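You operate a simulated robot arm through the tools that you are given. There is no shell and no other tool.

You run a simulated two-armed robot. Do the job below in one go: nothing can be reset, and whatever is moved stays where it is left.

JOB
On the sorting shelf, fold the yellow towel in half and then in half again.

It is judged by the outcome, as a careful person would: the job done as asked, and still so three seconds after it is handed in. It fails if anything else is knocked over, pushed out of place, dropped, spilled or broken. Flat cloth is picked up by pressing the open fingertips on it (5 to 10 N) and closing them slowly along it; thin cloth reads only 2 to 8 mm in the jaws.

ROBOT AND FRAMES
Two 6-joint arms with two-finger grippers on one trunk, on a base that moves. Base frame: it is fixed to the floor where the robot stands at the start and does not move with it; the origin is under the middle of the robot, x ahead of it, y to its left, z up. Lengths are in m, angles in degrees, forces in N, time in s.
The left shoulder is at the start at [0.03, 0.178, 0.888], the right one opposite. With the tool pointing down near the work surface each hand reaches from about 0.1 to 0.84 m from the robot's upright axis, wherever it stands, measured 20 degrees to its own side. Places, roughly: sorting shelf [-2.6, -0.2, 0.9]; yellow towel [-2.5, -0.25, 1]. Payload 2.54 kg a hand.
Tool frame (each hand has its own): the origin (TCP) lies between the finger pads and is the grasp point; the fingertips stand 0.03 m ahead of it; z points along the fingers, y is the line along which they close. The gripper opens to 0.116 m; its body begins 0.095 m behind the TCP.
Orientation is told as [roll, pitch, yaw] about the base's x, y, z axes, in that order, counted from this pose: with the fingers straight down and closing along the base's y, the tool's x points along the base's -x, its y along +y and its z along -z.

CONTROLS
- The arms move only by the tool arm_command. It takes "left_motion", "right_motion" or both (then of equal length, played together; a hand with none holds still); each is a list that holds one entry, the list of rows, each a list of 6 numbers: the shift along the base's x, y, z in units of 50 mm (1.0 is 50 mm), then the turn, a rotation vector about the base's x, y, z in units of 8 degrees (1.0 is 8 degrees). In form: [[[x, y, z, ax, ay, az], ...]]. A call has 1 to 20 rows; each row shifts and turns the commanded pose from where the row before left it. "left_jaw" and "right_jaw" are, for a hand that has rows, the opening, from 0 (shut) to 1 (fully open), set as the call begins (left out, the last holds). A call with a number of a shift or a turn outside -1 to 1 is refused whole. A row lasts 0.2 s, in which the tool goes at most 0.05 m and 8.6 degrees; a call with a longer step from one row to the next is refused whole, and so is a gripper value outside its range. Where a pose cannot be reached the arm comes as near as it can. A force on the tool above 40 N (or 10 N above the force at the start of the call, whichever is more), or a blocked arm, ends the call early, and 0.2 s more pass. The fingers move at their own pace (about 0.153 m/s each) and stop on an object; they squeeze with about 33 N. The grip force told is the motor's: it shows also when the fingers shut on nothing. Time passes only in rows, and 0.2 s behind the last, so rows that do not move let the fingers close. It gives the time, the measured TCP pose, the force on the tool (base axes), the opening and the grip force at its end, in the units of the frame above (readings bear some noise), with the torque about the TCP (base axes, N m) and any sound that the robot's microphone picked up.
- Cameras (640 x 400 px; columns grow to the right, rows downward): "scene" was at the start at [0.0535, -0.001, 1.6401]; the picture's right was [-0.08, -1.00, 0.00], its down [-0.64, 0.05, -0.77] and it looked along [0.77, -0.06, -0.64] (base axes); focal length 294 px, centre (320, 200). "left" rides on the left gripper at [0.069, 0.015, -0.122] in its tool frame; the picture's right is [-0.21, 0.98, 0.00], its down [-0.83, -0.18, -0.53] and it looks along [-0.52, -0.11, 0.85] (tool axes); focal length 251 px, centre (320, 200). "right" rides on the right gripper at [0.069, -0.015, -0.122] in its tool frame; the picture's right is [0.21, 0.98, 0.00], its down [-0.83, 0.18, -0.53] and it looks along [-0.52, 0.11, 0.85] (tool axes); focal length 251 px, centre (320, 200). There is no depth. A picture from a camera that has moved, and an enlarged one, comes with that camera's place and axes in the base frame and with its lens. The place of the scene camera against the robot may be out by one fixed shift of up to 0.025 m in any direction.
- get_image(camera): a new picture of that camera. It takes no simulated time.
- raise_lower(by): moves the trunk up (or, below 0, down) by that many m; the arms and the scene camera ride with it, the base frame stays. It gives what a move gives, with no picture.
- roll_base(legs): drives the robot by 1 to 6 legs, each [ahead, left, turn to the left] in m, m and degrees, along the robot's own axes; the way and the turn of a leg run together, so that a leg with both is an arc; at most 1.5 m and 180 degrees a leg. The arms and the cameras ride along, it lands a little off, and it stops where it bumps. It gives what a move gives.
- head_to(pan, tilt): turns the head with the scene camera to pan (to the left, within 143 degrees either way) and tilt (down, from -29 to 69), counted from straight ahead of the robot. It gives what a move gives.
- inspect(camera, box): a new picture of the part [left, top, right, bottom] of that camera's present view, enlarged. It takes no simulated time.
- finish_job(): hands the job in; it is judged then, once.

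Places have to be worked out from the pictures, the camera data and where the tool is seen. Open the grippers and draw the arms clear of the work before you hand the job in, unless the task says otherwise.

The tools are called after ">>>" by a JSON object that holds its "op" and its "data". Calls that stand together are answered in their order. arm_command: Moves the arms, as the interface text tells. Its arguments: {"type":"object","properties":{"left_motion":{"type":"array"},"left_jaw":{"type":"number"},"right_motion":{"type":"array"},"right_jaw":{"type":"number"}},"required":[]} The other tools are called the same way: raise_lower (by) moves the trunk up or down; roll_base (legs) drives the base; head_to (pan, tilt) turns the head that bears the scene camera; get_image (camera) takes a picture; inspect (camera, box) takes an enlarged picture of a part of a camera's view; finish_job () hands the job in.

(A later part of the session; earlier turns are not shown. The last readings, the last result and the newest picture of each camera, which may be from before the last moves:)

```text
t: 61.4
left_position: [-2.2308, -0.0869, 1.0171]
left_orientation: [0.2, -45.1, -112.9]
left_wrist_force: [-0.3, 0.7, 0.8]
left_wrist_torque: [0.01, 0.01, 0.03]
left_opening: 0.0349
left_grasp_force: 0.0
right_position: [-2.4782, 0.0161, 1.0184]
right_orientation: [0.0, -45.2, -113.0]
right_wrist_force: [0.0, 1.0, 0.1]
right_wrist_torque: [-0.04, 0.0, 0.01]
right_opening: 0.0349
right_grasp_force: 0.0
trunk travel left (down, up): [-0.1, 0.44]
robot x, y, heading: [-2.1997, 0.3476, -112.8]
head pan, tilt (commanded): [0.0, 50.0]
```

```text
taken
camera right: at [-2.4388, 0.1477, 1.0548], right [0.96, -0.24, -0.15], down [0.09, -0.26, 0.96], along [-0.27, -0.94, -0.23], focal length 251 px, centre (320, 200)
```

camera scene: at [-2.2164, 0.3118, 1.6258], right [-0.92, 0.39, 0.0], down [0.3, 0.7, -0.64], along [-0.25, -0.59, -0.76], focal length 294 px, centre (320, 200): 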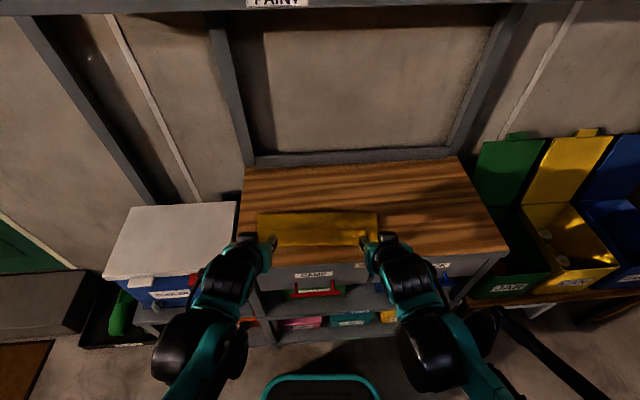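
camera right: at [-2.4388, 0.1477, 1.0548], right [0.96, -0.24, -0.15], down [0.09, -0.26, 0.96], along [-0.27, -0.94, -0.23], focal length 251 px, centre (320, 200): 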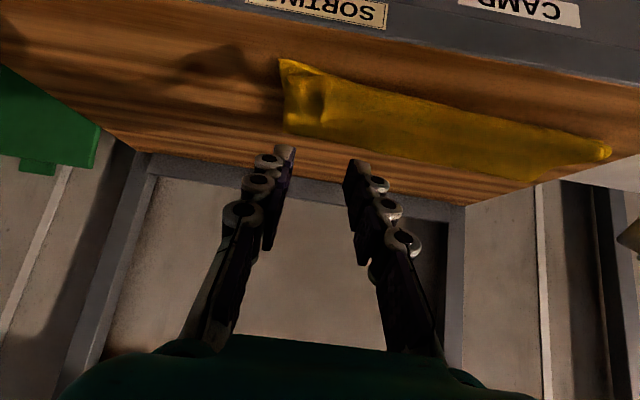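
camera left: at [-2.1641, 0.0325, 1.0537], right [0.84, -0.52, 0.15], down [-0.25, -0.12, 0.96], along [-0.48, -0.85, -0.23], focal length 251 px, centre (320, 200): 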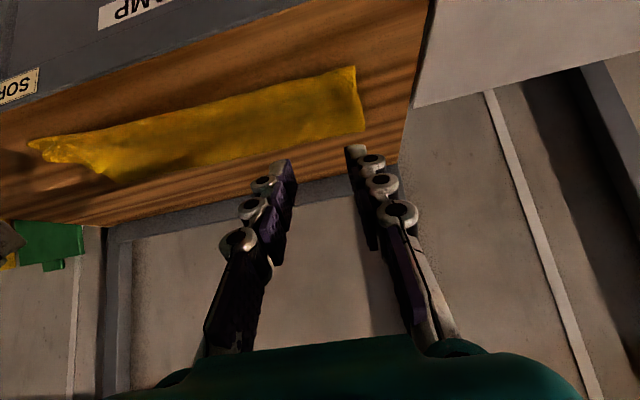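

The towel is folded once into a strip. I back the hands away some more so that they don't block the view, and look closely.

>>> {"op": "arm_command", "data": {"left_motion": [[[0.2, 0.4, 0.6, 0, 0, 0], [0.3, 0.3, 0.6, 0, 0, 0], [0.4, 0.1, 0.5, 0, 0, 0], [0.5, -0.1, 0.3, 0, 0, 0]]], "right_motion": [[[0.1, 0.4, 0.6, 0, 0, 0], [-0.1, 0.4, 0.6, 0, 0, 0], [-0.3, 0.4, 0.5, 0, 0, 0], [-0.5, 0.3, 0.3, 0, 0, 0]]]}}

>>> {"op": "inspect", "data": {"camera": "scene", "box": [240, 190, 400, 290]}}

>>> {"op": "inspect", "data": {"camera": "left", "box": [0, 0, 440, 220]}}

>>> {"op": "inspect", "data": {"camera": "right", "box": [200, 0, 640, 220]}}

```text
t: 62.4
left_position: [-2.1608, -0.054, 1.1156]
left_orientation: [0.2, -45.0, -112.9]
left_wrist_force: [-0.7, -0.8, 0.0]
left_wrist_torque: [0.01, -0.01, 0.03]
left_opening: 0.0346
left_grasp_force: 0.0
right_position: [-2.5184, 0.088, 1.1161]
right_orientation: [0.1, -44.9, -112.9]
right_wrist_force: [0.2, -0.7, -0.6]
right_wrist_torque: [0.0, 0.02, 0.01]
right_opening: 0.0348
right_grasp_force: 0.1
trunk travel left (down, up): [-0.1, 0.44]
robot x, y, heading: [-2.2019, 0.3436, -112.6]
head pan, tilt (commanded): [0.0, 50.0]
```

```text
4.00 times, centred on (320, 240) of scene
camera zoom: at [-2.2181, 0.3078, 1.6257], right [-0.92, 0.39, 0.0], down [0.3, 0.71, -0.64], along [-0.25, -0.59, -0.77], focal length 1177 px, centre (320, 40)
```

zoom: 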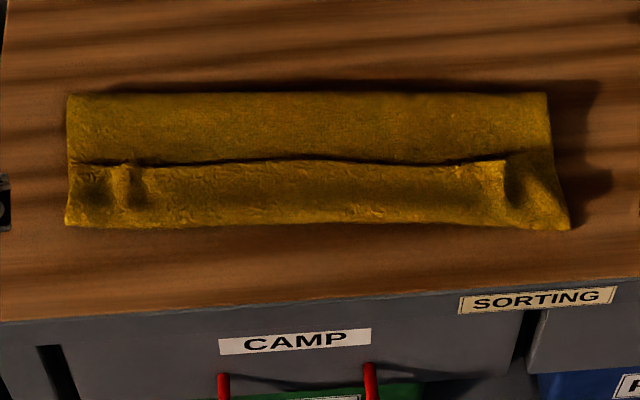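

```text
1.45 times, centred on (220, 110) of left
camera zoom: at [-2.0945, 0.065, 1.1528], right [0.84, -0.52, 0.15], down [-0.25, -0.12, 0.96], along [-0.48, -0.85, -0.23], focal length 366 px, centre (466, 331)
```

zoom: 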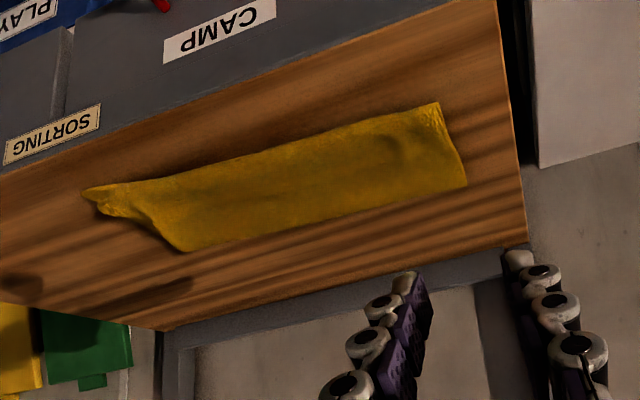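

```text
1.45 times, centred on (420, 110) of right
camera zoom: at [-2.4797, 0.2201, 1.1541], right [0.96, -0.24, -0.15], down [0.09, -0.26, 0.96], along [-0.27, -0.94, -0.23], focal length 366 px, centre (174, 331)
```

zoom: 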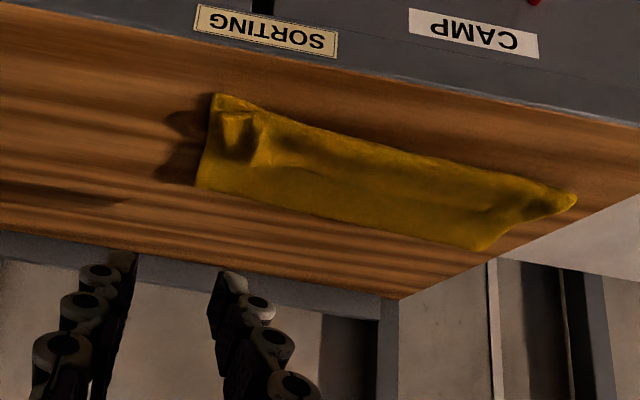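

The free edge has been turned back as a hem about 5 cm wide (its edge lies on top, pointing away from me), and the fold line sits about 2 cm short. I will re-grip that free edge properly, jaws turned a quarter turn so the fingers close across the edge and scoop it. First I bring the hands upright and turn them, at a safe height.

>>> {"op": "arm_command", "data": {"left_motion": [[[-0.194, -0.461, 0, 0.864, -0.363, 0], [-0.194, -0.461, 0, 0.864, -0.363, 0], [-0.194, -0.461, 0, 0.864, -0.363, 0], [-0.194, -0.461, 0, 0.864, -0.363, 0], [-0.194, -0.461, 0, 0.864, -0.363, 0], [-0.194, -0.461, 0, 0.864, -0.363, 0]]], "right_motion": [[[-0.194, -0.461, 0, 0.864, -0.363, 0], [-0.194, -0.461, 0, 0.864, -0.363, 0], [-0.194, -0.461, 0, 0.864, -0.363, 0], [-0.194, -0.461, 0, 0.864, -0.363, 0], [-0.194, -0.461, 0, 0.864, -0.363, 0], [-0.194, -0.461, 0, 0.864, -0.363, 0]]]}}

>>> {"op": "arm_command", "data": {"left_motion": [[[0, 0, 0, 0, 0, -0.9375], [0, 0, 0, 0, 0, -0.9375], [0, 0, 0, 0, 0, -0.9375], [0, 0, 0, 0, 0, -0.9375], [0, 0, 0, 0, 0, -0.9375], [0, 0, 0, 0, 0, -0.9375]]], "right_motion": [[[0, 0, 0, 0, 0, 0.9375], [0, 0, 0, 0, 0, 0.9375], [0, 0, 0, 0, 0, 0.9375], [0, 0, 0, 0, 0, 0.9375], [0, 0, 0, 0, 0, 0.9375], [0, 0, 0, 0, 0, 0.9375]]]}}

>>> {"op": "get_image", "data": {"camera": "scene"}}

```text
t: 63.8
left_position: [-2.2209, -0.1965, 1.1141]
left_orientation: [0.0, 0.2, -112.9]
left_wrist_force: [-0.3, -0.5, -0.2]
left_wrist_torque: [0.07, -0.04, 0.01]
left_opening: 0.0348
left_grasp_force: 0.1
right_position: [-2.5781, -0.0536, 1.1126]
right_orientation: [0.0, 0.2, -112.9]
right_wrist_force: [0.3, -1.2, -0.6]
right_wrist_torque: [0.05, -0.06, -0.07]
right_opening: 0.0348
right_grasp_force: 0.1
trunk travel left (down, up): [-0.1, 0.44]
robot x, y, heading: [-2.1963, 0.3477, -112.9]
head pan, tilt (commanded): [0.0, 50.0]
```

```text
t: 65.2
left_position: [-2.2195, -0.1944, 1.1161]
left_orientation: [0.0, 0.0, -157.9]
left_wrist_force: [0.3, 0.2, 0.1]
left_wrist_torque: [-0.03, -0.01, -0.01]
left_opening: 0.0349
left_grasp_force: 0.0
right_position: [-2.5771, -0.0498, 1.1156]
right_orientation: [0.0, -0.1, -67.7]
right_wrist_force: [-0.2, -0.1, 0.0]
right_wrist_torque: [-0.01, 0.01, 0.0]
right_opening: 0.0349
right_grasp_force: 0.0
trunk travel left (down, up): [-0.1, 0.44]
robot x, y, heading: [-2.2011, 0.3462, -112.8]
head pan, tilt (commanded): [0.0, 50.0]
```

```text
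taken
camera scene: at [-2.2178, 0.3084, 1.6257], right [-0.92, 0.39, 0.0], down [0.3, 0.71, -0.64], along [-0.25, -0.59, -0.77], focal length 294 px, centre (320, 200)
```

scene: 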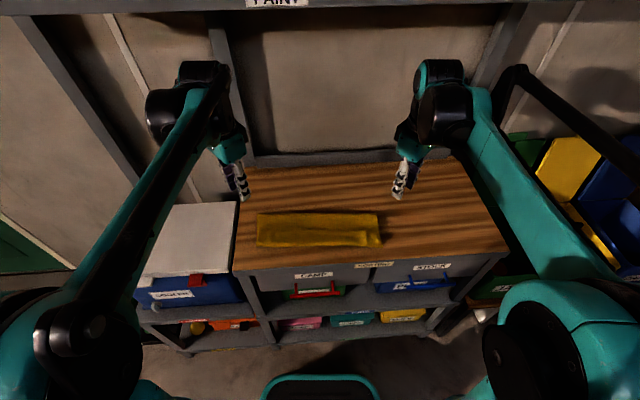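

The turn works at 45°. I finish the quarter turn and inspect the towel again.

>>> {"op": "arm_command", "data": {"left_motion": [[[0, 0, 0, 0, 0, -0.9375], [0, 0, 0, 0, 0, -0.9375], [0, 0, 0, 0, 0, -0.9375], [0, 0, 0, 0, 0, -0.9375], [0, 0, 0, 0, 0, -0.9375], [0, 0, 0, 0, 0, -0.9375]]], "right_motion": [[[0, 0, 0, 0, 0, 0.9375], [0, 0, 0, 0, 0, 0.9375], [0, 0, 0, 0, 0, 0.9375], [0, 0, 0, 0, 0, 0.9375], [0, 0, 0, 0, 0, 0.9375], [0, 0, 0, 0, 0, 0.9375]]]}}

>>> {"op": "inspect", "data": {"camera": "scene", "box": [240, 180, 400, 280]}}

>>> {"op": "get_image", "data": {"camera": "left"}}

>>> {"op": "get_image", "data": {"camera": "right"}}

```text
t: 66.6
left_position: [-2.219, -0.1935, 1.1176]
left_orientation: [-0.1, -0.1, 157.0]
left_wrist_force: [-1.4, 0.6, 0.3]
left_wrist_torque: [-0.01, 0.02, 0.01]
left_opening: 0.0348
left_grasp_force: 0.0
right_position: [-2.5758, -0.049, 1.1152]
right_orientation: [0.0, -0.1, -22.7]
right_wrist_force: [0.1, -0.1, -0.6]
right_wrist_torque: [-0.01, -0.02, -0.03]
right_opening: 0.0348
right_grasp_force: 0.0
trunk travel left (down, up): [-0.1, 0.44]
robot x, y, heading: [-2.1968, 0.3467, -112.8]
head pan, tilt (commanded): [0.0, 50.0]
```

```text
4.00 times, centred on (320, 230) of scene
camera zoom: at [-2.2179, 0.3083, 1.6257], right [-0.92, 0.39, 0.0], down [0.3, 0.71, -0.64], along [-0.25, -0.59, -0.77], focal length 1177 px, centre (320, 80)
```

zoom: 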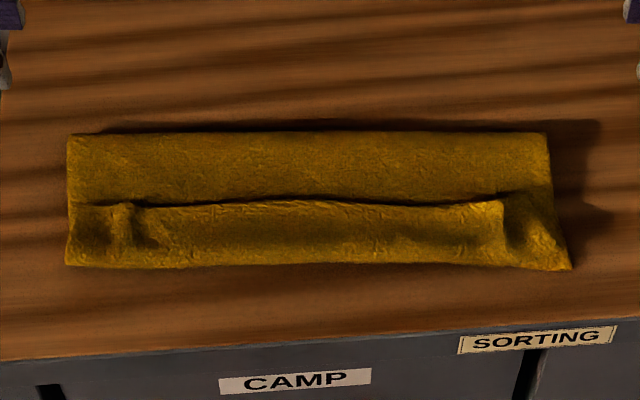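

```text
taken
camera left: at [-2.1614, -0.234, 1.2381], right [-0.58, -0.82, 0.0], down [-0.69, 0.49, 0.54], along [-0.44, 0.31, -0.84], focal length 251 px, centre (320, 200)
```

left: 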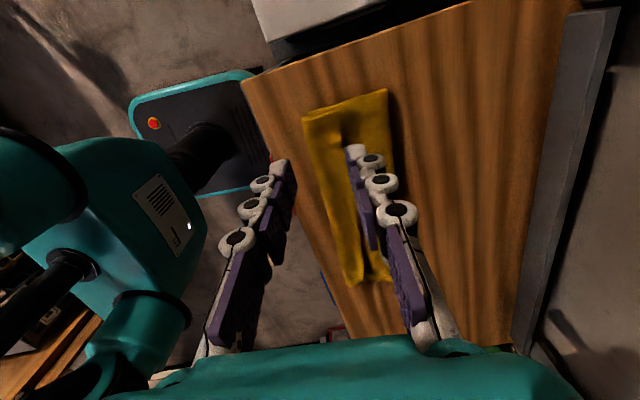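

```text
taken
camera right: at [-2.6462, -0.0358, 1.2377], right [0.18, 0.98, 0.0], down [0.83, -0.15, 0.53], along [0.53, -0.1, -0.84], focal length 251 px, centre (320, 200)
```

right: 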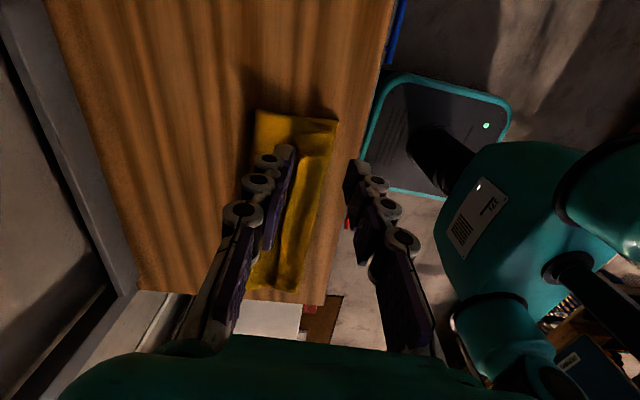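

The flap edge lies at about 0.493–0.50 m ahead. I bring the turned hands over it near the corners, jaws at 0.22, stopping with the tips some 3 cm above, and check with the hand cameras.

>>> {"op": "arm_command", "data": {"left_motion": [[[-0.116, -0.032, -0.55, 0, 0, 0], [-0.116, -0.032, -0.55, 0, 0, 0], [-0.116, -0.032, -0.55, 0, 0, 0], [-0.116, -0.032, -0.55, 0, 0, 0], [-0.116, -0.032, -0.55, 0, 0, 0], [-0.116, -0.032, -0.55, 0, 0, 0], [0, 0, 0, 0, 0, 0]]], "right_motion": [[[0.212, -0.152, -0.55, 0, 0, 0], [0.212, -0.152, -0.55, 0, 0, 0], [0.212, -0.152, -0.55, 0, 0, 0], [0.212, -0.152, -0.55, 0, 0, 0], [0.212, -0.152, -0.55, 0, 0, 0], [0.212, -0.152, -0.55, 0, 0, 0], [0, 0, 0, 0, 0, 0]]], "left_jaw": 0.22, "right_jaw": 0.22}}

>>> {"op": "get_image", "data": {"camera": "left"}}

>>> {"op": "get_image", "data": {"camera": "right"}}

>>> {"op": "inspect", "data": {"camera": "scene", "box": [240, 160, 400, 260]}}

```text
t: 68.2
left_position: [-2.2533, -0.2029, 0.9508]
left_orientation: [0.0, -0.1, 157.3]
left_wrist_force: [0.0, 0.2, 0.1]
left_wrist_torque: [0.0, 0.03, 0.0]
left_opening: 0.0255
left_grasp_force: 0.0
right_position: [-2.5136, -0.0956, 0.9515]
right_orientation: [0.0, -0.1, -22.8]
right_wrist_force: [-1.1, -0.4, 1.1]
right_wrist_torque: [0.02, 0.01, 0.03]
right_opening: 0.0253
right_grasp_force: 0.0
trunk travel left (down, up): [-0.1, 0.44]
robot x, y, heading: [-2.1981, 0.3469, -112.8]
head pan, tilt (commanded): [0.0, 50.0]
```

```text
taken
camera left: at [-2.1957, -0.2426, 1.0733], right [-0.58, -0.82, 0.0], down [-0.69, 0.49, 0.53], along [-0.44, 0.31, -0.84], focal length 251 px, centre (320, 200)
```

left: 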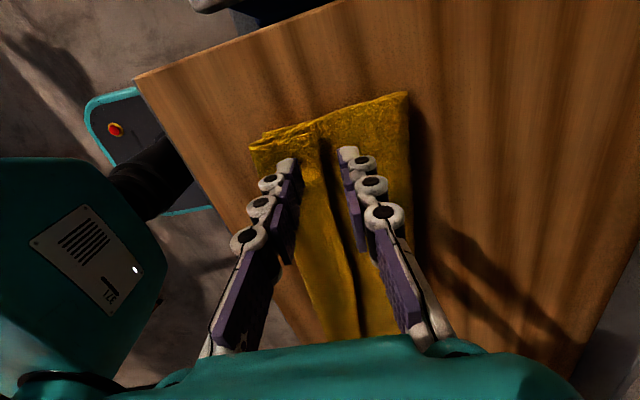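

```text
taken
camera right: at [-2.5821, -0.0814, 1.0734], right [0.18, 0.98, 0.0], down [0.83, -0.15, 0.53], along [0.53, -0.1, -0.84], focal length 251 px, centre (320, 200)
```

right: 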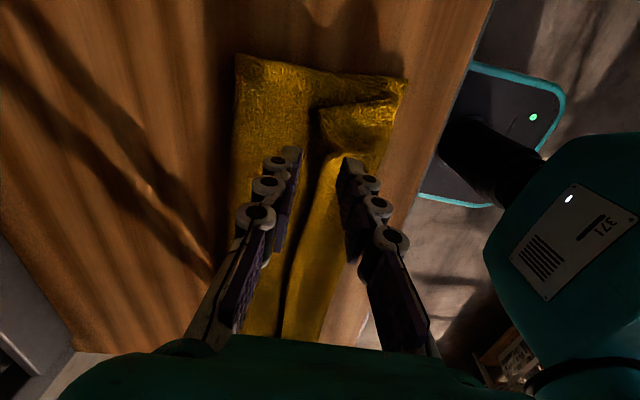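

```text
4.00 times, centred on (320, 210) of scene
camera zoom: at [-2.2177, 0.309, 1.6257], right [-0.92, 0.39, 0.0], down [0.3, 0.71, -0.64], along [-0.25, -0.59, -0.77], focal length 1177 px, centre (320, 160)
```

zoom: 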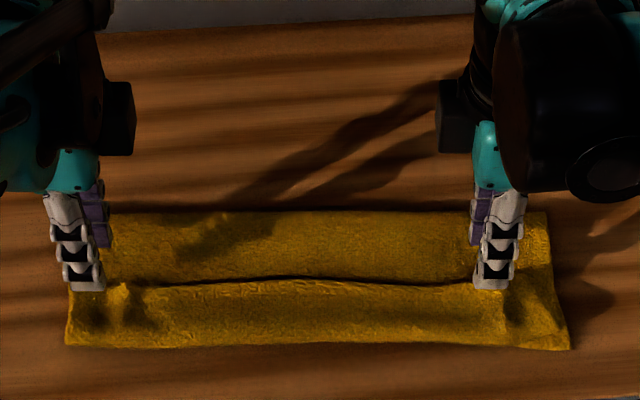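

The flap edge lies about midway between the fingers on both hands. I zoom in on the hand cameras to be certain.

>>> {"op": "inspect", "data": {"camera": "left", "box": [220, 70, 440, 210]}}

>>> {"op": "inspect", "data": {"camera": "right", "box": [210, 40, 430, 180]}}

```text
2.86 times, centred on (330, 140) of left
camera zoom: at [-2.1957, -0.2426, 1.0733], right [-0.58, -0.82, 0.0], down [-0.69, 0.49, 0.53], along [-0.44, 0.31, -0.84], focal length 718 px, centre (291, 371)
```

zoom: 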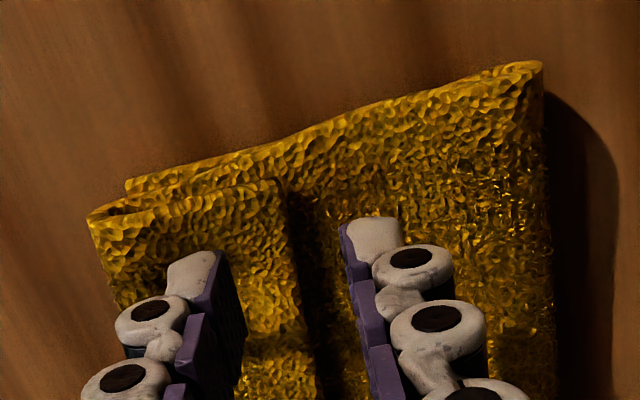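

```text
2.86 times, centred on (320, 110) of right
camera zoom: at [-2.5821, -0.0814, 1.0734], right [0.18, 0.98, 0.0], down [0.83, -0.15, 0.53], along [0.53, -0.1, -0.84], focal length 718 px, centre (320, 457)
```

zoom: 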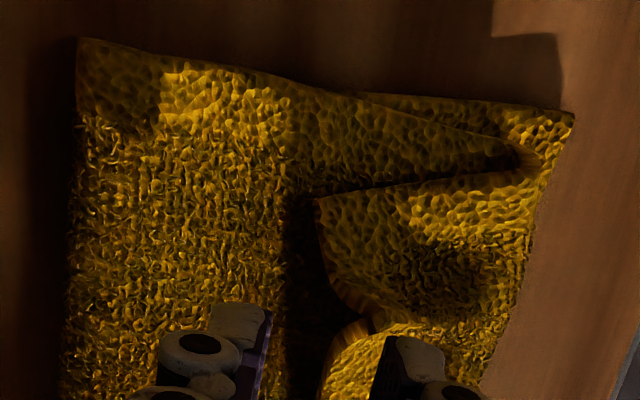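

The left flap edge is right under the tool centre; on the right it is offset and there is a wrinkle, so I shift the right hand 2 cm outward and 1 cm towards me, and the left 6 mm towards me. Then I lower to just above the cloth.

>>> {"op": "arm_command", "data": {"left_motion": [[[0.046, 0.11, 0, 0, 0, 0], [0, 0, -0.25, 0, 0, 0], [0, 0, -0.25, 0, 0, 0], [0, 0, 0, 0, 0, 0]]], "right_motion": [[[-0.273, 0.332, 0, 0, 0, 0], [0, 0, -0.25, 0, 0, 0], [0, 0, -0.25, 0, 0, 0], [0, 0, 0, 0, 0, 0]]]}}

>>> {"op": "inspect", "data": {"camera": "left", "box": [220, 70, 440, 210]}}

>>> {"op": "inspect", "data": {"camera": "right", "box": [210, 70, 430, 210]}}

```text
t: 69.2
left_position: [-2.2525, -0.1973, 0.9255]
left_orientation: [0.0, -0.2, 157.2]
left_wrist_force: [0.7, -0.2, 0.1]
left_wrist_torque: [-0.01, 0.01, -0.04]
left_opening: 0.0254
left_grasp_force: 0.1
right_position: [-2.5272, -0.0788, 0.9246]
right_orientation: [0.0, -0.1, -22.8]
right_wrist_force: [0.3, -0.1, 0.3]
right_wrist_torque: [-0.01, -0.03, 0.01]
right_opening: 0.0256
right_grasp_force: 0.1
trunk travel left (down, up): [-0.1, 0.44]
robot x, y, heading: [-2.1984, 0.346, -112.7]
head pan, tilt (commanded): [0.0, 50.0]
```

```text
2.86 times, centred on (330, 140) of left
camera zoom: at [-2.1938, -0.2379, 1.0482], right [-0.58, -0.82, 0.0], down [-0.69, 0.49, 0.54], along [-0.44, 0.31, -0.84], focal length 718 px, centre (291, 371)
```

zoom: 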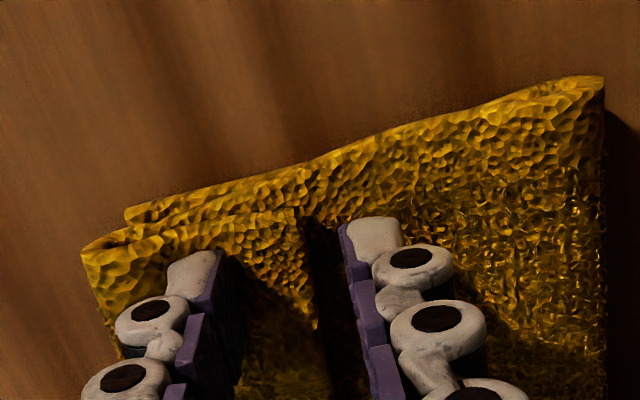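

```text
2.86 times, centred on (320, 140) of right
camera zoom: at [-2.5962, -0.0652, 1.048], right [0.18, 0.98, 0.0], down [0.83, -0.15, 0.53], along [0.53, -0.1, -0.84], focal length 718 px, centre (320, 371)
```

zoom: 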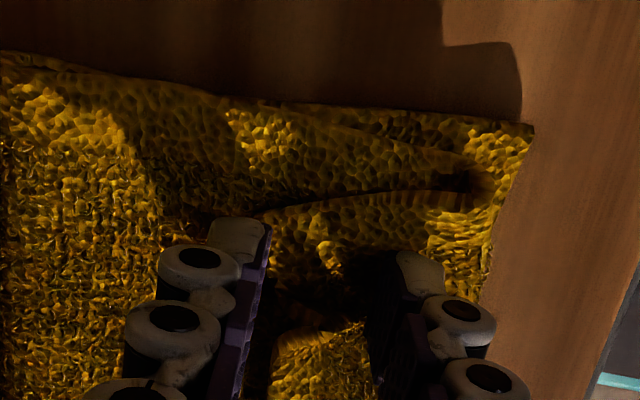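

Left edge is well between the pads; on the right the edge is right at the far finger, so I shift the right hand 7 mm away from me. Then I lower in fine steps to light contact.

>>> {"op": "arm_command", "data": {"left_motion": [[[0, 0, 0, 0, 0, 0], [0, 0, -0.06, 0, 0, 0], [0, 0, -0.06, 0, 0, 0], [0, 0, 0, 0, 0, 0]]], "right_motion": [[[-0.054, -0.129, 0, 0, 0, 0], [0, 0, -0.06, 0, 0, 0], [0, 0, -0.06, 0, 0, 0], [0, 0, 0, 0, 0, 0]]]}}

>>> {"op": "inspect", "data": {"camera": "left", "box": [220, 90, 440, 230]}}

>>> {"op": "inspect", "data": {"camera": "right", "box": [210, 90, 430, 230]}}

```text
t: 70.2
left_position: [-2.2523, -0.1982, 0.9204]
left_orientation: [0.0, 0.0, 157.2]
left_wrist_force: [1.1, 0.3, 1.5]
left_wrist_torque: [0.03, -0.03, 0.01]
left_opening: 0.0252
left_grasp_force: 0.0
right_position: [-2.5291, -0.0847, 0.9196]
right_orientation: [0.0, -0.1, -22.9]
right_wrist_force: [1.4, -0.5, 2.8]
right_wrist_torque: [0.08, -0.02, 0.04]
right_opening: 0.0256
right_grasp_force: 0.2
trunk travel left (down, up): [-0.1, 0.44]
robot x, y, heading: [-2.1994, 0.3491, -113.1]
head pan, tilt (commanded): [0.0, 50.0]
```

```text
2.86 times, centred on (330, 160) of left
camera zoom: at [-2.1938, -0.2378, 1.0423], right [-0.58, -0.82, 0.0], down [-0.69, 0.49, 0.54], along [-0.44, 0.31, -0.84], focal length 718 px, centre (291, 314)
```

zoom: 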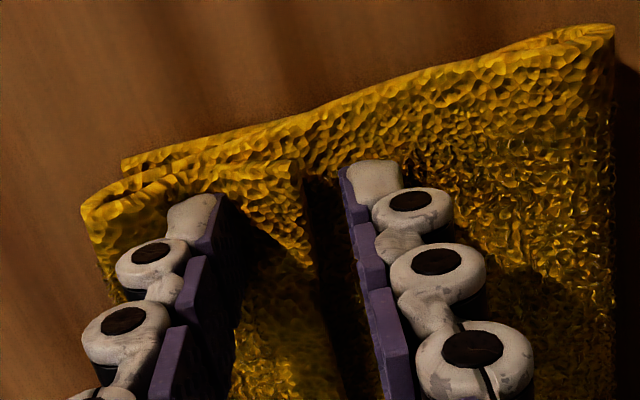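

```text
2.86 times, centred on (320, 160) of right
camera zoom: at [-2.5988, -0.0709, 1.0423], right [0.18, 0.98, 0.0], down [0.83, -0.15, 0.53], along [0.53, -0.1, -0.84], focal length 718 px, centre (320, 314)
```

zoom: 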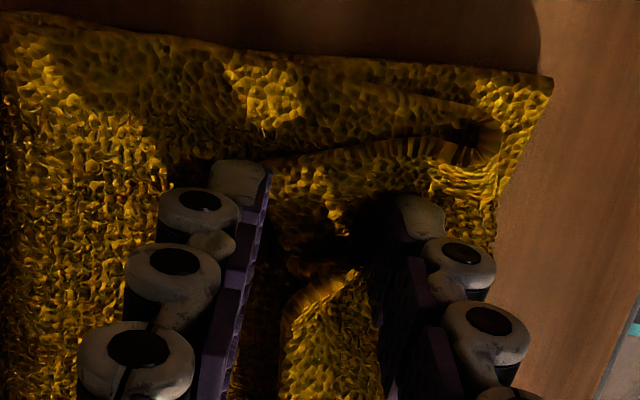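

Light contact (1.5 and 2.8 N) with the edges between the fingers. I press in a millimetre or two more and begin closing slowly.

>>> {"op": "arm_command", "data": {"left_motion": [[[0, 0, -0.03, 0, 0, 0], [0, 0, 0, 0, 0, 0]]], "right_motion": [[[0, 0, -0.02, 0, 0, 0], [0, 0, 0, 0, 0, 0]]], "left_jaw": 0.18, "right_jaw": 0.18}}

>>> {"op": "arm_command", "data": {"left_motion": [[[0, 0, 0, 0, 0, 0], [0, 0, 0, 0, 0, 0]]], "right_motion": [[[0, 0, 0, 0, 0, 0], [0, 0, 0, 0, 0, 0]]], "left_jaw": 0.13, "right_jaw": 0.13}}

>>> {"op": "inspect", "data": {"camera": "left", "box": [220, 90, 440, 230]}}

>>> {"op": "inspect", "data": {"camera": "right", "box": [210, 90, 430, 230]}}

```text
t: 70.8
left_position: [-2.2507, -0.1974, 0.9192]
left_orientation: [0.0, -0.2, 157.3]
left_wrist_force: [0.0, 0.9, 3.8]
left_wrist_torque: [0.03, -0.05, -0.01]
left_opening: 0.0207
left_grasp_force: 0.0
right_position: [-2.5298, -0.0844, 0.9186]
right_orientation: [0.1, -0.1, -22.8]
right_wrist_force: [0.8, 0.2, 3.8]
right_wrist_torque: [0.04, 0.0, 0.0]
right_opening: 0.0206
right_grasp_force: 0.0
trunk travel left (down, up): [-0.1, 0.44]
robot x, y, heading: [-2.2009, 0.3467, -112.7]
head pan, tilt (commanded): [0.0, 50.0]
```

```text
t: 71.4
left_position: [-2.2521, -0.1976, 0.9185]
left_orientation: [-0.1, -0.1, 157.1]
left_wrist_force: [0.1, -0.5, 3.1]
left_wrist_torque: [0.01, -0.02, 0.01]
left_opening: 0.0146
left_grasp_force: 0.1
right_position: [-2.5292, -0.0851, 0.9197]
right_orientation: [-0.1, -0.1, -22.8]
right_wrist_force: [0.9, 1.0, 3.0]
right_wrist_torque: [0.0, -0.03, 0.0]
right_opening: 0.0145
right_grasp_force: 0.2
trunk travel left (down, up): [-0.1, 0.44]
robot x, y, heading: [-2.1969, 0.3468, -112.6]
head pan, tilt (commanded): [0.0, 50.0]
```

```text
2.86 times, centred on (330, 160) of left
camera zoom: at [-2.1937, -0.2378, 1.0406], right [-0.58, -0.82, 0.0], down [-0.69, 0.49, 0.54], along [-0.44, 0.31, -0.84], focal length 718 px, centre (291, 314)
```

zoom: 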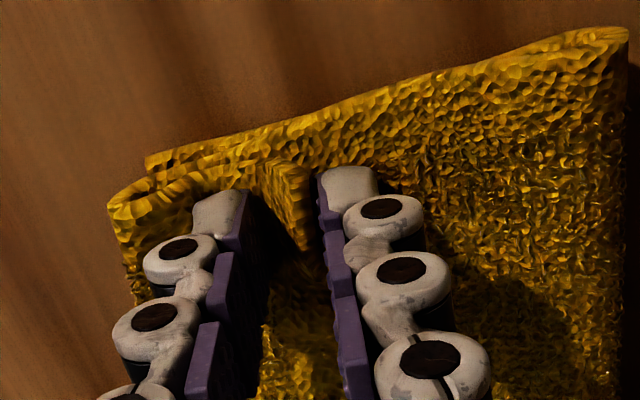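

```text
2.86 times, centred on (320, 160) of right
camera zoom: at [-2.599, -0.0709, 1.0414], right [0.18, 0.98, 0.0], down [0.83, -0.15, 0.53], along [0.53, -0.1, -0.84], focal length 718 px, centre (320, 314)
```

zoom: 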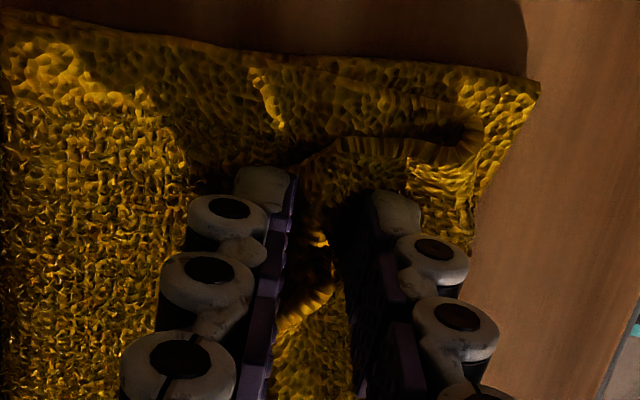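

The flap edge is rising between the pads on both sides. I continue closing slowly.

>>> {"op": "arm_command", "data": {"left_motion": [[[0, 0, 0, 0, 0, 0], [0, 0, 0, 0, 0, 0]]], "right_motion": [[[0, 0, 0, 0, 0, 0], [0, 0, 0, 0, 0, 0]]], "left_jaw": 0.08, "right_jaw": 0.08}}

>>> {"op": "arm_command", "data": {"left_motion": [[[0, 0, 0, 0, 0, 0], [0, 0, 0, 0, 0, 0]]], "right_motion": [[[0, 0, 0, 0, 0, 0], [0, 0, 0, 0, 0, 0]]], "left_jaw": 0.03, "right_jaw": 0.03}}

>>> {"op": "arm_command", "data": {"left_motion": [[[0, 0, 0, 0, 0, 0], [0, 0, 0, 0, 0, 0]]], "right_motion": [[[0, 0, 0, 0, 0, 0], [0, 0, 0, 0, 0, 0]]], "left_jaw": 0.0, "right_jaw": 0.0}}

>>> {"op": "inspect", "data": {"camera": "left", "box": [220, 90, 440, 230]}}

>>> {"op": "inspect", "data": {"camera": "right", "box": [210, 90, 430, 230]}}

```text
t: 72.0
left_position: [-2.2514, -0.1978, 0.9186]
left_orientation: [0.0, -0.2, 157.2]
left_wrist_force: [0.2, -0.4, 2.1]
left_wrist_torque: [0.06, 0.04, 0.01]
left_opening: 0.0086
left_grasp_force: 0.0
right_position: [-2.5303, -0.0847, 0.9191]
right_orientation: [0.0, -0.1, -22.8]
right_wrist_force: [0.8, -0.3, 2.6]
right_wrist_torque: [0.05, 0.02, 0.01]
right_opening: 0.0094
right_grasp_force: 0.8
trunk travel left (down, up): [-0.1, 0.44]
robot x, y, heading: [-2.2023, 0.3445, -113.0]
head pan, tilt (commanded): [0.0, 50.0]
```

```text
t: 72.6
left_position: [-2.2515, -0.1985, 0.9194]
left_orientation: [0.0, -0.1, 157.2]
left_wrist_force: [-1.3, 0.0, 2.6]
left_wrist_torque: [-0.01, 0.01, 0.01]
left_opening: 0.0052
left_grasp_force: 1.6
right_position: [-2.5298, -0.0846, 0.9188]
right_orientation: [0.0, -0.2, -22.8]
right_wrist_force: [0.0, 0.4, 2.7]
right_wrist_torque: [-0.01, -0.01, -0.02]
right_opening: 0.0083
right_grasp_force: 2.9
trunk travel left (down, up): [-0.1, 0.44]
robot x, y, heading: [-2.1989, 0.3487, -112.6]
head pan, tilt (commanded): [0.0, 50.0]
```

```text
t: 73.2
left_position: [-2.2518, -0.1972, 0.9183]
left_orientation: [0.1, -0.2, 157.2]
left_wrist_force: [0.9, -1.7, 5.3]
left_wrist_torque: [0.22, -0.14, 0.0]
left_opening: 0.0025
left_grasp_force: 35.9
right_position: [-2.5308, -0.086, 0.919]
right_orientation: [0.0, -0.1, -22.8]
right_wrist_force: [0.2, -0.1, 2.7]
right_wrist_torque: [0.02, -0.01, -0.01]
right_opening: 0.0039
right_grasp_force: 33.0
trunk travel left (down, up): [-0.1, 0.44]
robot x, y, heading: [-2.1945, 0.3478, -112.8]
head pan, tilt (commanded): [0.0, 50.0]
```

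```text
2.86 times, centred on (330, 160) of left
camera zoom: at [-2.1938, -0.2378, 1.0406], right [-0.58, -0.82, 0.0], down [-0.69, 0.49, 0.54], along [-0.44, 0.31, -0.84], focal length 718 px, centre (291, 314)
```

zoom: 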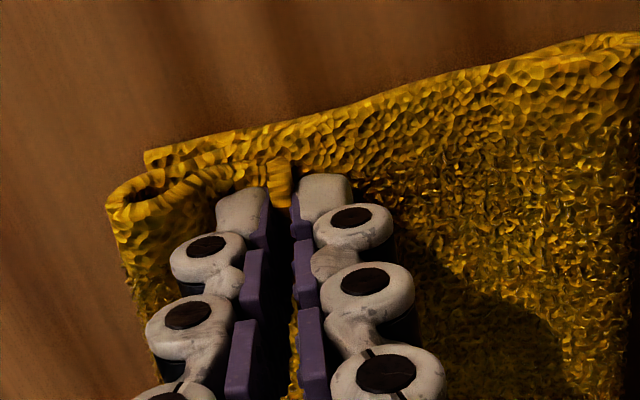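

```text
2.86 times, centred on (320, 160) of right
camera zoom: at [-2.599, -0.0709, 1.0413], right [0.18, 0.98, 0.0], down [0.83, -0.15, 0.53], along [0.53, -0.1, -0.84], focal length 718 px, centre (320, 314)
```

zoom: 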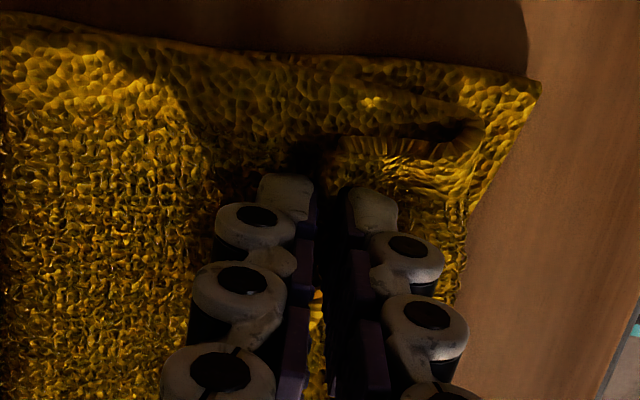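

Both jaws hold cloth (2.5 and 3.9 mm), and on the left the edge itself stands up between the pads. I lift 4 cm slowly and check that only the top layer comes up.

>>> {"op": "arm_command", "data": {"left_motion": [[[0, 0, 0.2, 0, 0, 0], [0, 0, 0.2, 0, 0, 0], [0, 0, 0.2, 0, 0, 0], [0, 0, 0.2, 0, 0, 0], [0, 0, 0, 0, 0, 0]]], "right_motion": [[[0, 0, 0.2, 0, 0, 0], [0, 0, 0.2, 0, 0, 0], [0, 0, 0.2, 0, 0, 0], [0, 0, 0.2, 0, 0, 0], [0, 0, 0, 0, 0, 0]]]}}

>>> {"op": "get_image", "data": {"camera": "left"}}

>>> {"op": "get_image", "data": {"camera": "right"}}

>>> {"op": "inspect", "data": {"camera": "scene", "box": [230, 160, 410, 272]}}

```text
t: 74.4
left_position: [-2.2507, -0.1979, 0.9592]
left_orientation: [-0.1, -0.2, 157.2]
left_wrist_force: [-0.1, 0.1, -0.1]
left_wrist_torque: [-0.03, -0.02, -0.02]
left_opening: 0.004
left_grasp_force: 30.3
right_position: [-2.5299, -0.0857, 0.9597]
right_orientation: [0.0, 0.0, -22.8]
right_wrist_force: [0.9, 0.0, 0.2]
right_wrist_torque: [0.0, 0.0, 0.01]
right_opening: 0.0037
right_grasp_force: 33.7
trunk travel left (down, up): [-0.1, 0.44]
robot x, y, heading: [-2.1951, 0.3452, -112.7]
head pan, tilt (commanded): [0.0, 50.0]
```

```text
taken
camera left: at [-2.1938, -0.238, 1.0808], right [-0.58, -0.82, 0.0], down [-0.69, 0.49, 0.54], along [-0.44, 0.31, -0.84], focal length 251 px, centre (320, 200)
```

left: 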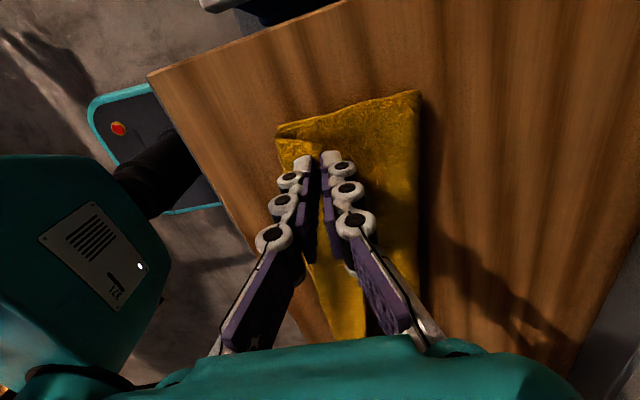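

```text
taken
camera right: at [-2.599, -0.0711, 1.0817], right [0.18, 0.98, 0.0], down [0.83, -0.15, 0.53], along [0.53, -0.1, -0.84], focal length 251 px, centre (320, 200)
```

right: 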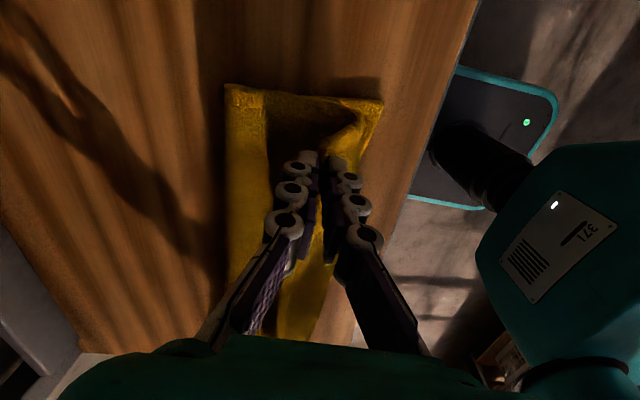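

```text
3.56 times, centred on (320, 216) of scene
camera zoom: at [-2.218, 0.3082, 1.6256], right [-0.92, 0.39, 0.0], down [0.3, 0.71, -0.64], along [-0.25, -0.59, -0.77], focal length 1046 px, centre (320, 143)
```

zoom: 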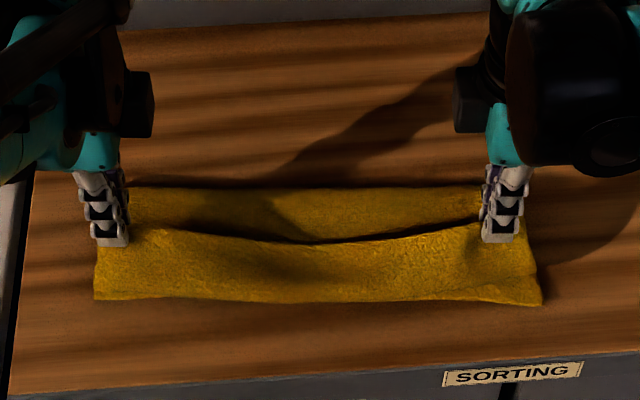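

Only the free flap lifts, held at both ends with the bottom strip undisturbed. I now raise it up and away from me to unroll the top layer fully, spreading the hands about 4 cm to take out the wrinkles.

>>> {"op": "arm_command", "data": {"left_motion": [[[-0.136, -0.323, 0.29, 0, 0, 0], [-0.136, -0.323, 0.29, 0, 0, 0], [-0.136, -0.323, 0.29, 0, 0, 0], [-0.136, -0.323, 0.29, 0, 0, 0], [-0.101, -0.337, 0, 0, 0, 0], [-0.101, -0.337, 0, 0, 0, 0], [-0.101, -0.337, 0, 0, 0, 0], [-0.101, -0.337, 0, 0, 0, 0], [0, 0, 0, 0, 0, 0]]], "right_motion": [[[-0.136, -0.323, 0.29, 0, 0, 0], [-0.136, -0.323, 0.29, 0, 0, 0], [-0.136, -0.323, 0.29, 0, 0, 0], [-0.136, -0.323, 0.29, 0, 0, 0], [-0.279, -0.263, 0, 0, 0, 0], [-0.279, -0.263, 0, 0, 0, 0], [-0.279, -0.263, 0, 0, 0, 0], [-0.279, -0.263, 0, 0, 0, 0], [0, 0, 0, 0, 0, 0]]]}}

>>> {"op": "get_image", "data": {"camera": "left"}}

>>> {"op": "get_image", "data": {"camera": "right"}}

>>> {"op": "inspect", "data": {"camera": "scene", "box": [230, 145, 410, 257]}}

```text
t: 76.4
left_position: [-2.3002, -0.3286, 1.0185]
left_orientation: [0.0, 0.0, 157.3]
left_wrist_force: [-3.4, 0.9, -0.6]
left_wrist_torque: [0.04, 0.14, -0.01]
left_opening: 0.0039
left_grasp_force: 37.5
right_position: [-2.6126, -0.2028, 1.0173]
right_orientation: [0.0, 0.0, -22.8]
right_wrist_force: [4.4, -2.1, 0.5]
right_wrist_torque: [-0.03, -0.09, -0.01]
right_opening: 0.0038
right_grasp_force: 32.7
trunk travel left (down, up): [-0.1, 0.44]
robot x, y, heading: [-2.1968, 0.3484, -112.8]
head pan, tilt (commanded): [0.0, 50.0]
```

```text
taken
camera left: at [-2.2414, -0.3695, 1.1397], right [-0.58, -0.82, 0.0], down [-0.69, 0.49, 0.54], along [-0.44, 0.31, -0.84], focal length 251 px, centre (320, 200)
```

left: 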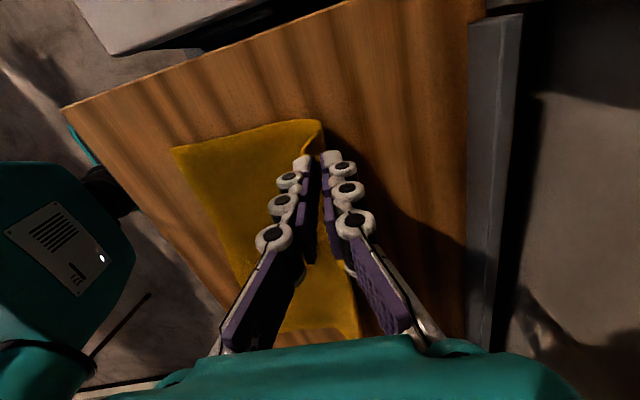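

```text
taken
camera right: at [-2.6814, -0.1884, 1.1396], right [0.18, 0.98, 0.0], down [0.83, -0.15, 0.54], along [0.53, -0.1, -0.84], focal length 251 px, centre (320, 200)
```

right: 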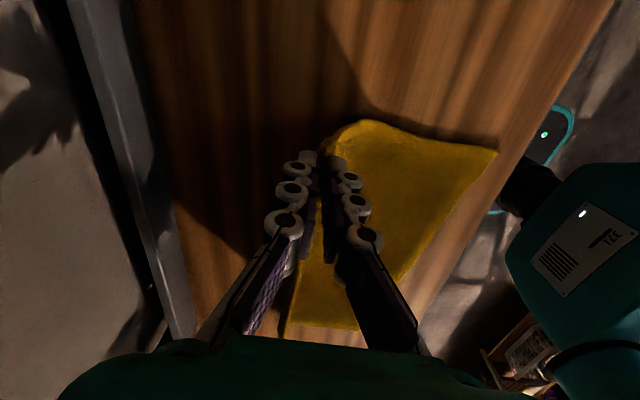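

```text
3.56 times, centred on (320, 201) of scene
camera zoom: at [-2.2174, 0.309, 1.6257], right [-0.92, 0.39, 0.0], down [0.3, 0.71, -0.64], along [-0.25, -0.59, -0.77], focal length 1046 px, centre (320, 196)
```

zoom: 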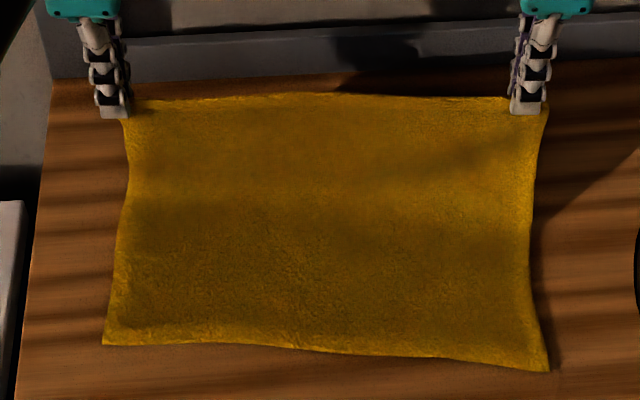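

The towel is fully unrolled with both far corners held by their edge, gently taut. The near edge now lies slightly askew (left corner about 0.463 ahead, right about 0.4375), so I aim each far corner at its own near corner. I carry it over along the arc, first part.

>>> {"op": "arm_command", "data": {"left_motion": [[[0.08, 0.189, 0.065, -0.307, 0.129, 0], [0.08, 0.189, 0.065, -0.307, 0.129, 0], [0.08, 0.189, 0.065, -0.307, 0.129, 0], [0.102, 0.243, -0.027, -0.384, 0.1615, 0], [0.102, 0.243, -0.027, -0.384, 0.1615, 0], [0.102, 0.243, -0.027, -0.384, 0.1615, 0], [0.102, 0.242, -0.139, -0.384, 0.1615, 0], [0.102, 0.242, -0.139, -0.384, 0.1615, 0], [0.102, 0.242, -0.139, -0.384, 0.1615, 0], [0, 0, 0, 0, 0, 0]]], "right_motion": [[[0.12, 0.285, 0.078, -0.307, 0.129, 0], [0.12, 0.285, 0.078, -0.307, 0.129, 0], [0.12, 0.285, 0.078, -0.307, 0.129, 0], [0.128, 0.304, -0.033, -0.384, 0.1615, 0], [0.128, 0.304, -0.033, -0.384, 0.1615, 0], [0.128, 0.304, -0.033, -0.384, 0.1615, 0], [0.11, 0.261, -0.133, -0.384, 0.1615, 0], [0.11, 0.261, -0.133, -0.384, 0.1615, 0], [0.11, 0.261, -0.133, -0.384, 0.1615, 0], [0, 0, 0, 0, 0, 0]]]}}

>>> {"op": "get_image", "data": {"camera": "left"}}

>>> {"op": "get_image", "data": {"camera": "right"}}

>>> {"op": "get_image", "data": {"camera": "scene"}}

>>> {"op": "inspect", "data": {"camera": "scene", "box": [230, 165, 410, 277]}}

```text
t: 78.6
left_position: [-2.258, -0.2304, 1.0]
left_orientation: [28.0, -0.1, 157.2]
left_wrist_force: [-5.0, 2.8, 3.1]
left_wrist_torque: [0.09, 0.11, -0.05]
left_opening: 0.0021
left_grasp_force: 32.9
right_position: [-2.559, -0.0758, 1.0032]
right_orientation: [-28.0, -0.1, -22.8]
right_wrist_force: [3.6, -2.0, -0.8]
right_wrist_torque: [0.02, -0.11, 0.06]
right_opening: 0.0036
right_grasp_force: 31.9
trunk travel left (down, up): [-0.1, 0.44]
robot x, y, heading: [-2.1993, 0.345, -112.7]
head pan, tilt (commanded): [0.0, 50.0]
```

```text
taken
camera left: at [-2.1766, -0.2152, 1.1152], right [-0.53, -0.71, 0.46], down [-0.6, 0.7, 0.39], along [-0.6, -0.07, -0.8], focal length 251 px, centre (320, 200)
```

left: 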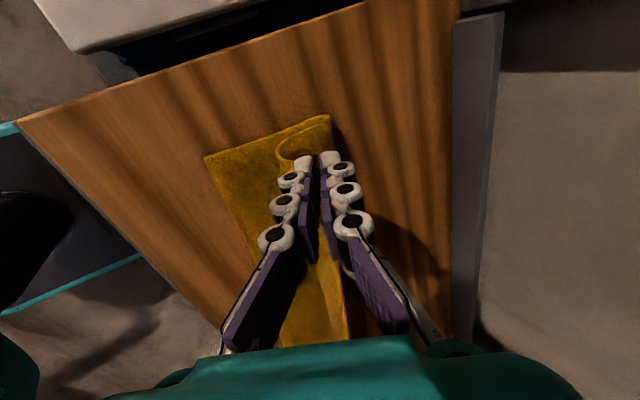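

```text
taken
camera right: at [-2.6059, -0.0072, 1.1182], right [0.14, 0.88, -0.46], down [0.92, 0.06, 0.39], along [0.37, -0.48, -0.8], focal length 251 px, centre (320, 200)
```

right: 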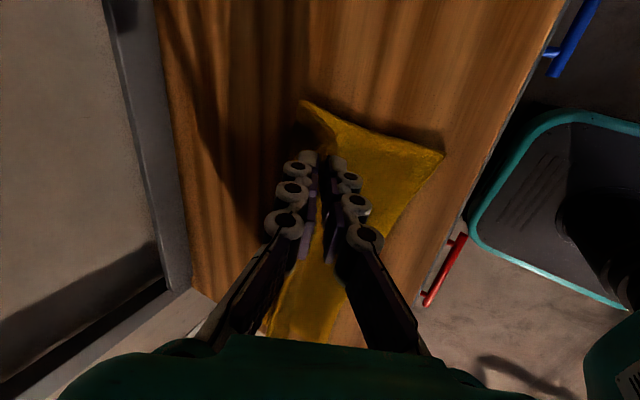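

```text
taken
camera scene: at [-2.2182, 0.3075, 1.6256], right [-0.92, 0.39, 0.0], down [0.3, 0.71, -0.64], along [-0.25, -0.59, -0.77], focal length 294 px, centre (320, 200)
```

scene: 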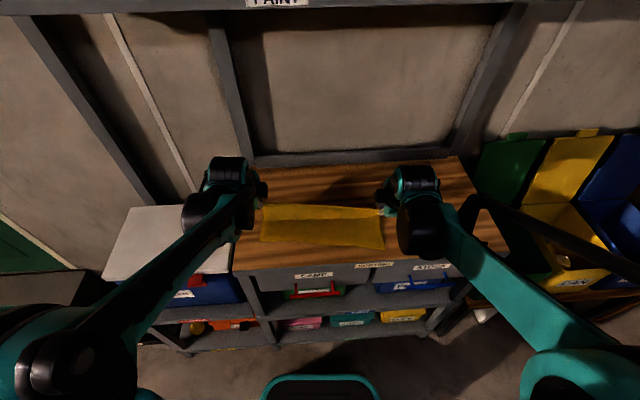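

```text
3.56 times, centred on (320, 221) of scene
camera zoom: at [-2.2182, 0.3075, 1.6256], right [-0.92, 0.39, 0.0], down [0.3, 0.71, -0.64], along [-0.25, -0.59, -0.77], focal length 1046 px, centre (320, 125)
```

zoom: 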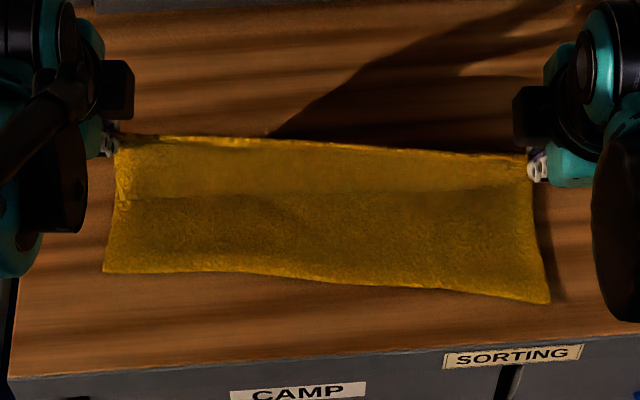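

The edge comes over evenly and the bottom half stays put. I complete the arc down to just above the near corners.

>>> {"op": "arm_command", "data": {"left_motion": [[[0.082, 0.196, -0.237, -0.384, 0.1615, 0], [0.082, 0.196, -0.237, -0.384, 0.1615, 0], [0.082, 0.196, -0.237, -0.384, 0.1615, 0], [0.064, 0.152, -0.292, -0.403, 0.17, 0], [0.064, 0.152, -0.292, -0.403, 0.17, 0], [0.031, 0.074, -0.12, 0, 0, 0], [0, 0, 0, 0, 0, 0]]], "right_motion": [[[0.085, 0.202, -0.243, -0.384, 0.1615, 0], [0.085, 0.202, -0.243, -0.384, 0.1615, 0], [0.085, 0.202, -0.243, -0.384, 0.1615, 0], [0.068, 0.161, -0.302, -0.403, 0.17, 0], [0.068, 0.161, -0.302, -0.403, 0.17, 0], [0.046, 0.11, -0.12, 0, 0, 0], [0, 0, 0, 0, 0, 0]]]}}

>>> {"op": "get_image", "data": {"camera": "left"}}

>>> {"op": "get_image", "data": {"camera": "right"}}

>>> {"op": "inspect", "data": {"camera": "scene", "box": [230, 165, 410, 277]}}

```text
t: 80.2
left_position: [-2.2376, -0.1797, 0.9295]
left_orientation: [44.9, 0.0, 157.1]
left_wrist_force: [-4.2, 0.6, -1.9]
left_wrist_torque: [0.03, 0.09, -0.11]
left_opening: 0.0032
left_grasp_force: 31.3
right_position: [-2.5373, -0.0233, 0.9308]
right_orientation: [-44.9, -0.1, -22.8]
right_wrist_force: [3.1, -1.9, -1.5]
right_wrist_torque: [-0.04, -0.03, 0.08]
right_opening: 0.004
right_grasp_force: 32.6
trunk travel left (down, up): [-0.1, 0.44]
robot x, y, heading: [-2.1952, 0.3473, -112.7]
head pan, tilt (commanded): [0.0, 50.0]
```

```text
taken
camera left: at [-2.1438, -0.1372, 1.0277], right [-0.47, -0.55, 0.69], down [-0.56, 0.79, 0.25], along [-0.68, -0.27, -0.68], focal length 251 px, centre (320, 200)
```

left: 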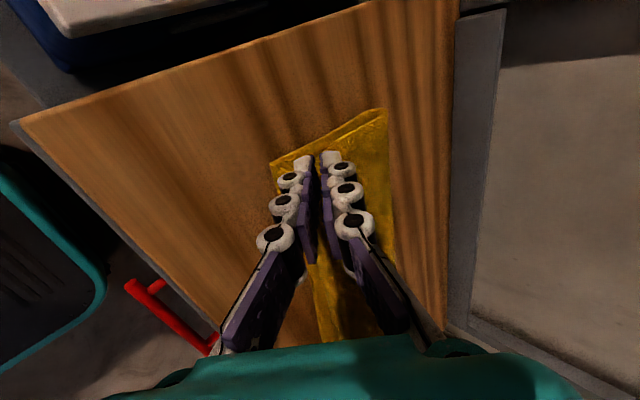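

```text
taken
camera right: at [-2.5714, 0.0744, 1.0281], right [0.07, 0.72, -0.69], down [0.96, 0.15, 0.25], along [0.28, -0.68, -0.68], focal length 251 px, centre (320, 200)
```

right: 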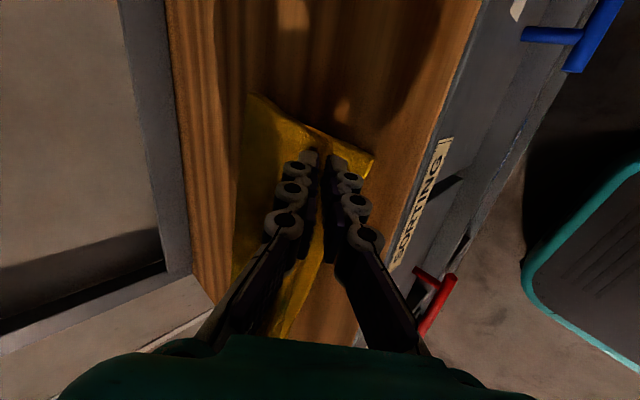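

```text
3.56 times, centred on (320, 221) of scene
camera zoom: at [-2.2178, 0.3084, 1.6257], right [-0.92, 0.39, 0.0], down [0.3, 0.71, -0.64], along [-0.25, -0.59, -0.77], focal length 1046 px, centre (320, 125)
```

zoom: 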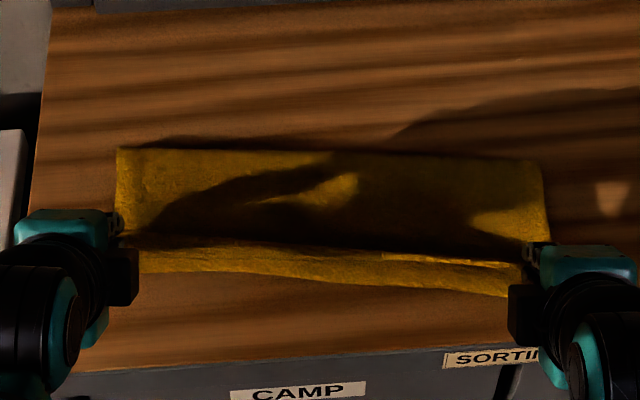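

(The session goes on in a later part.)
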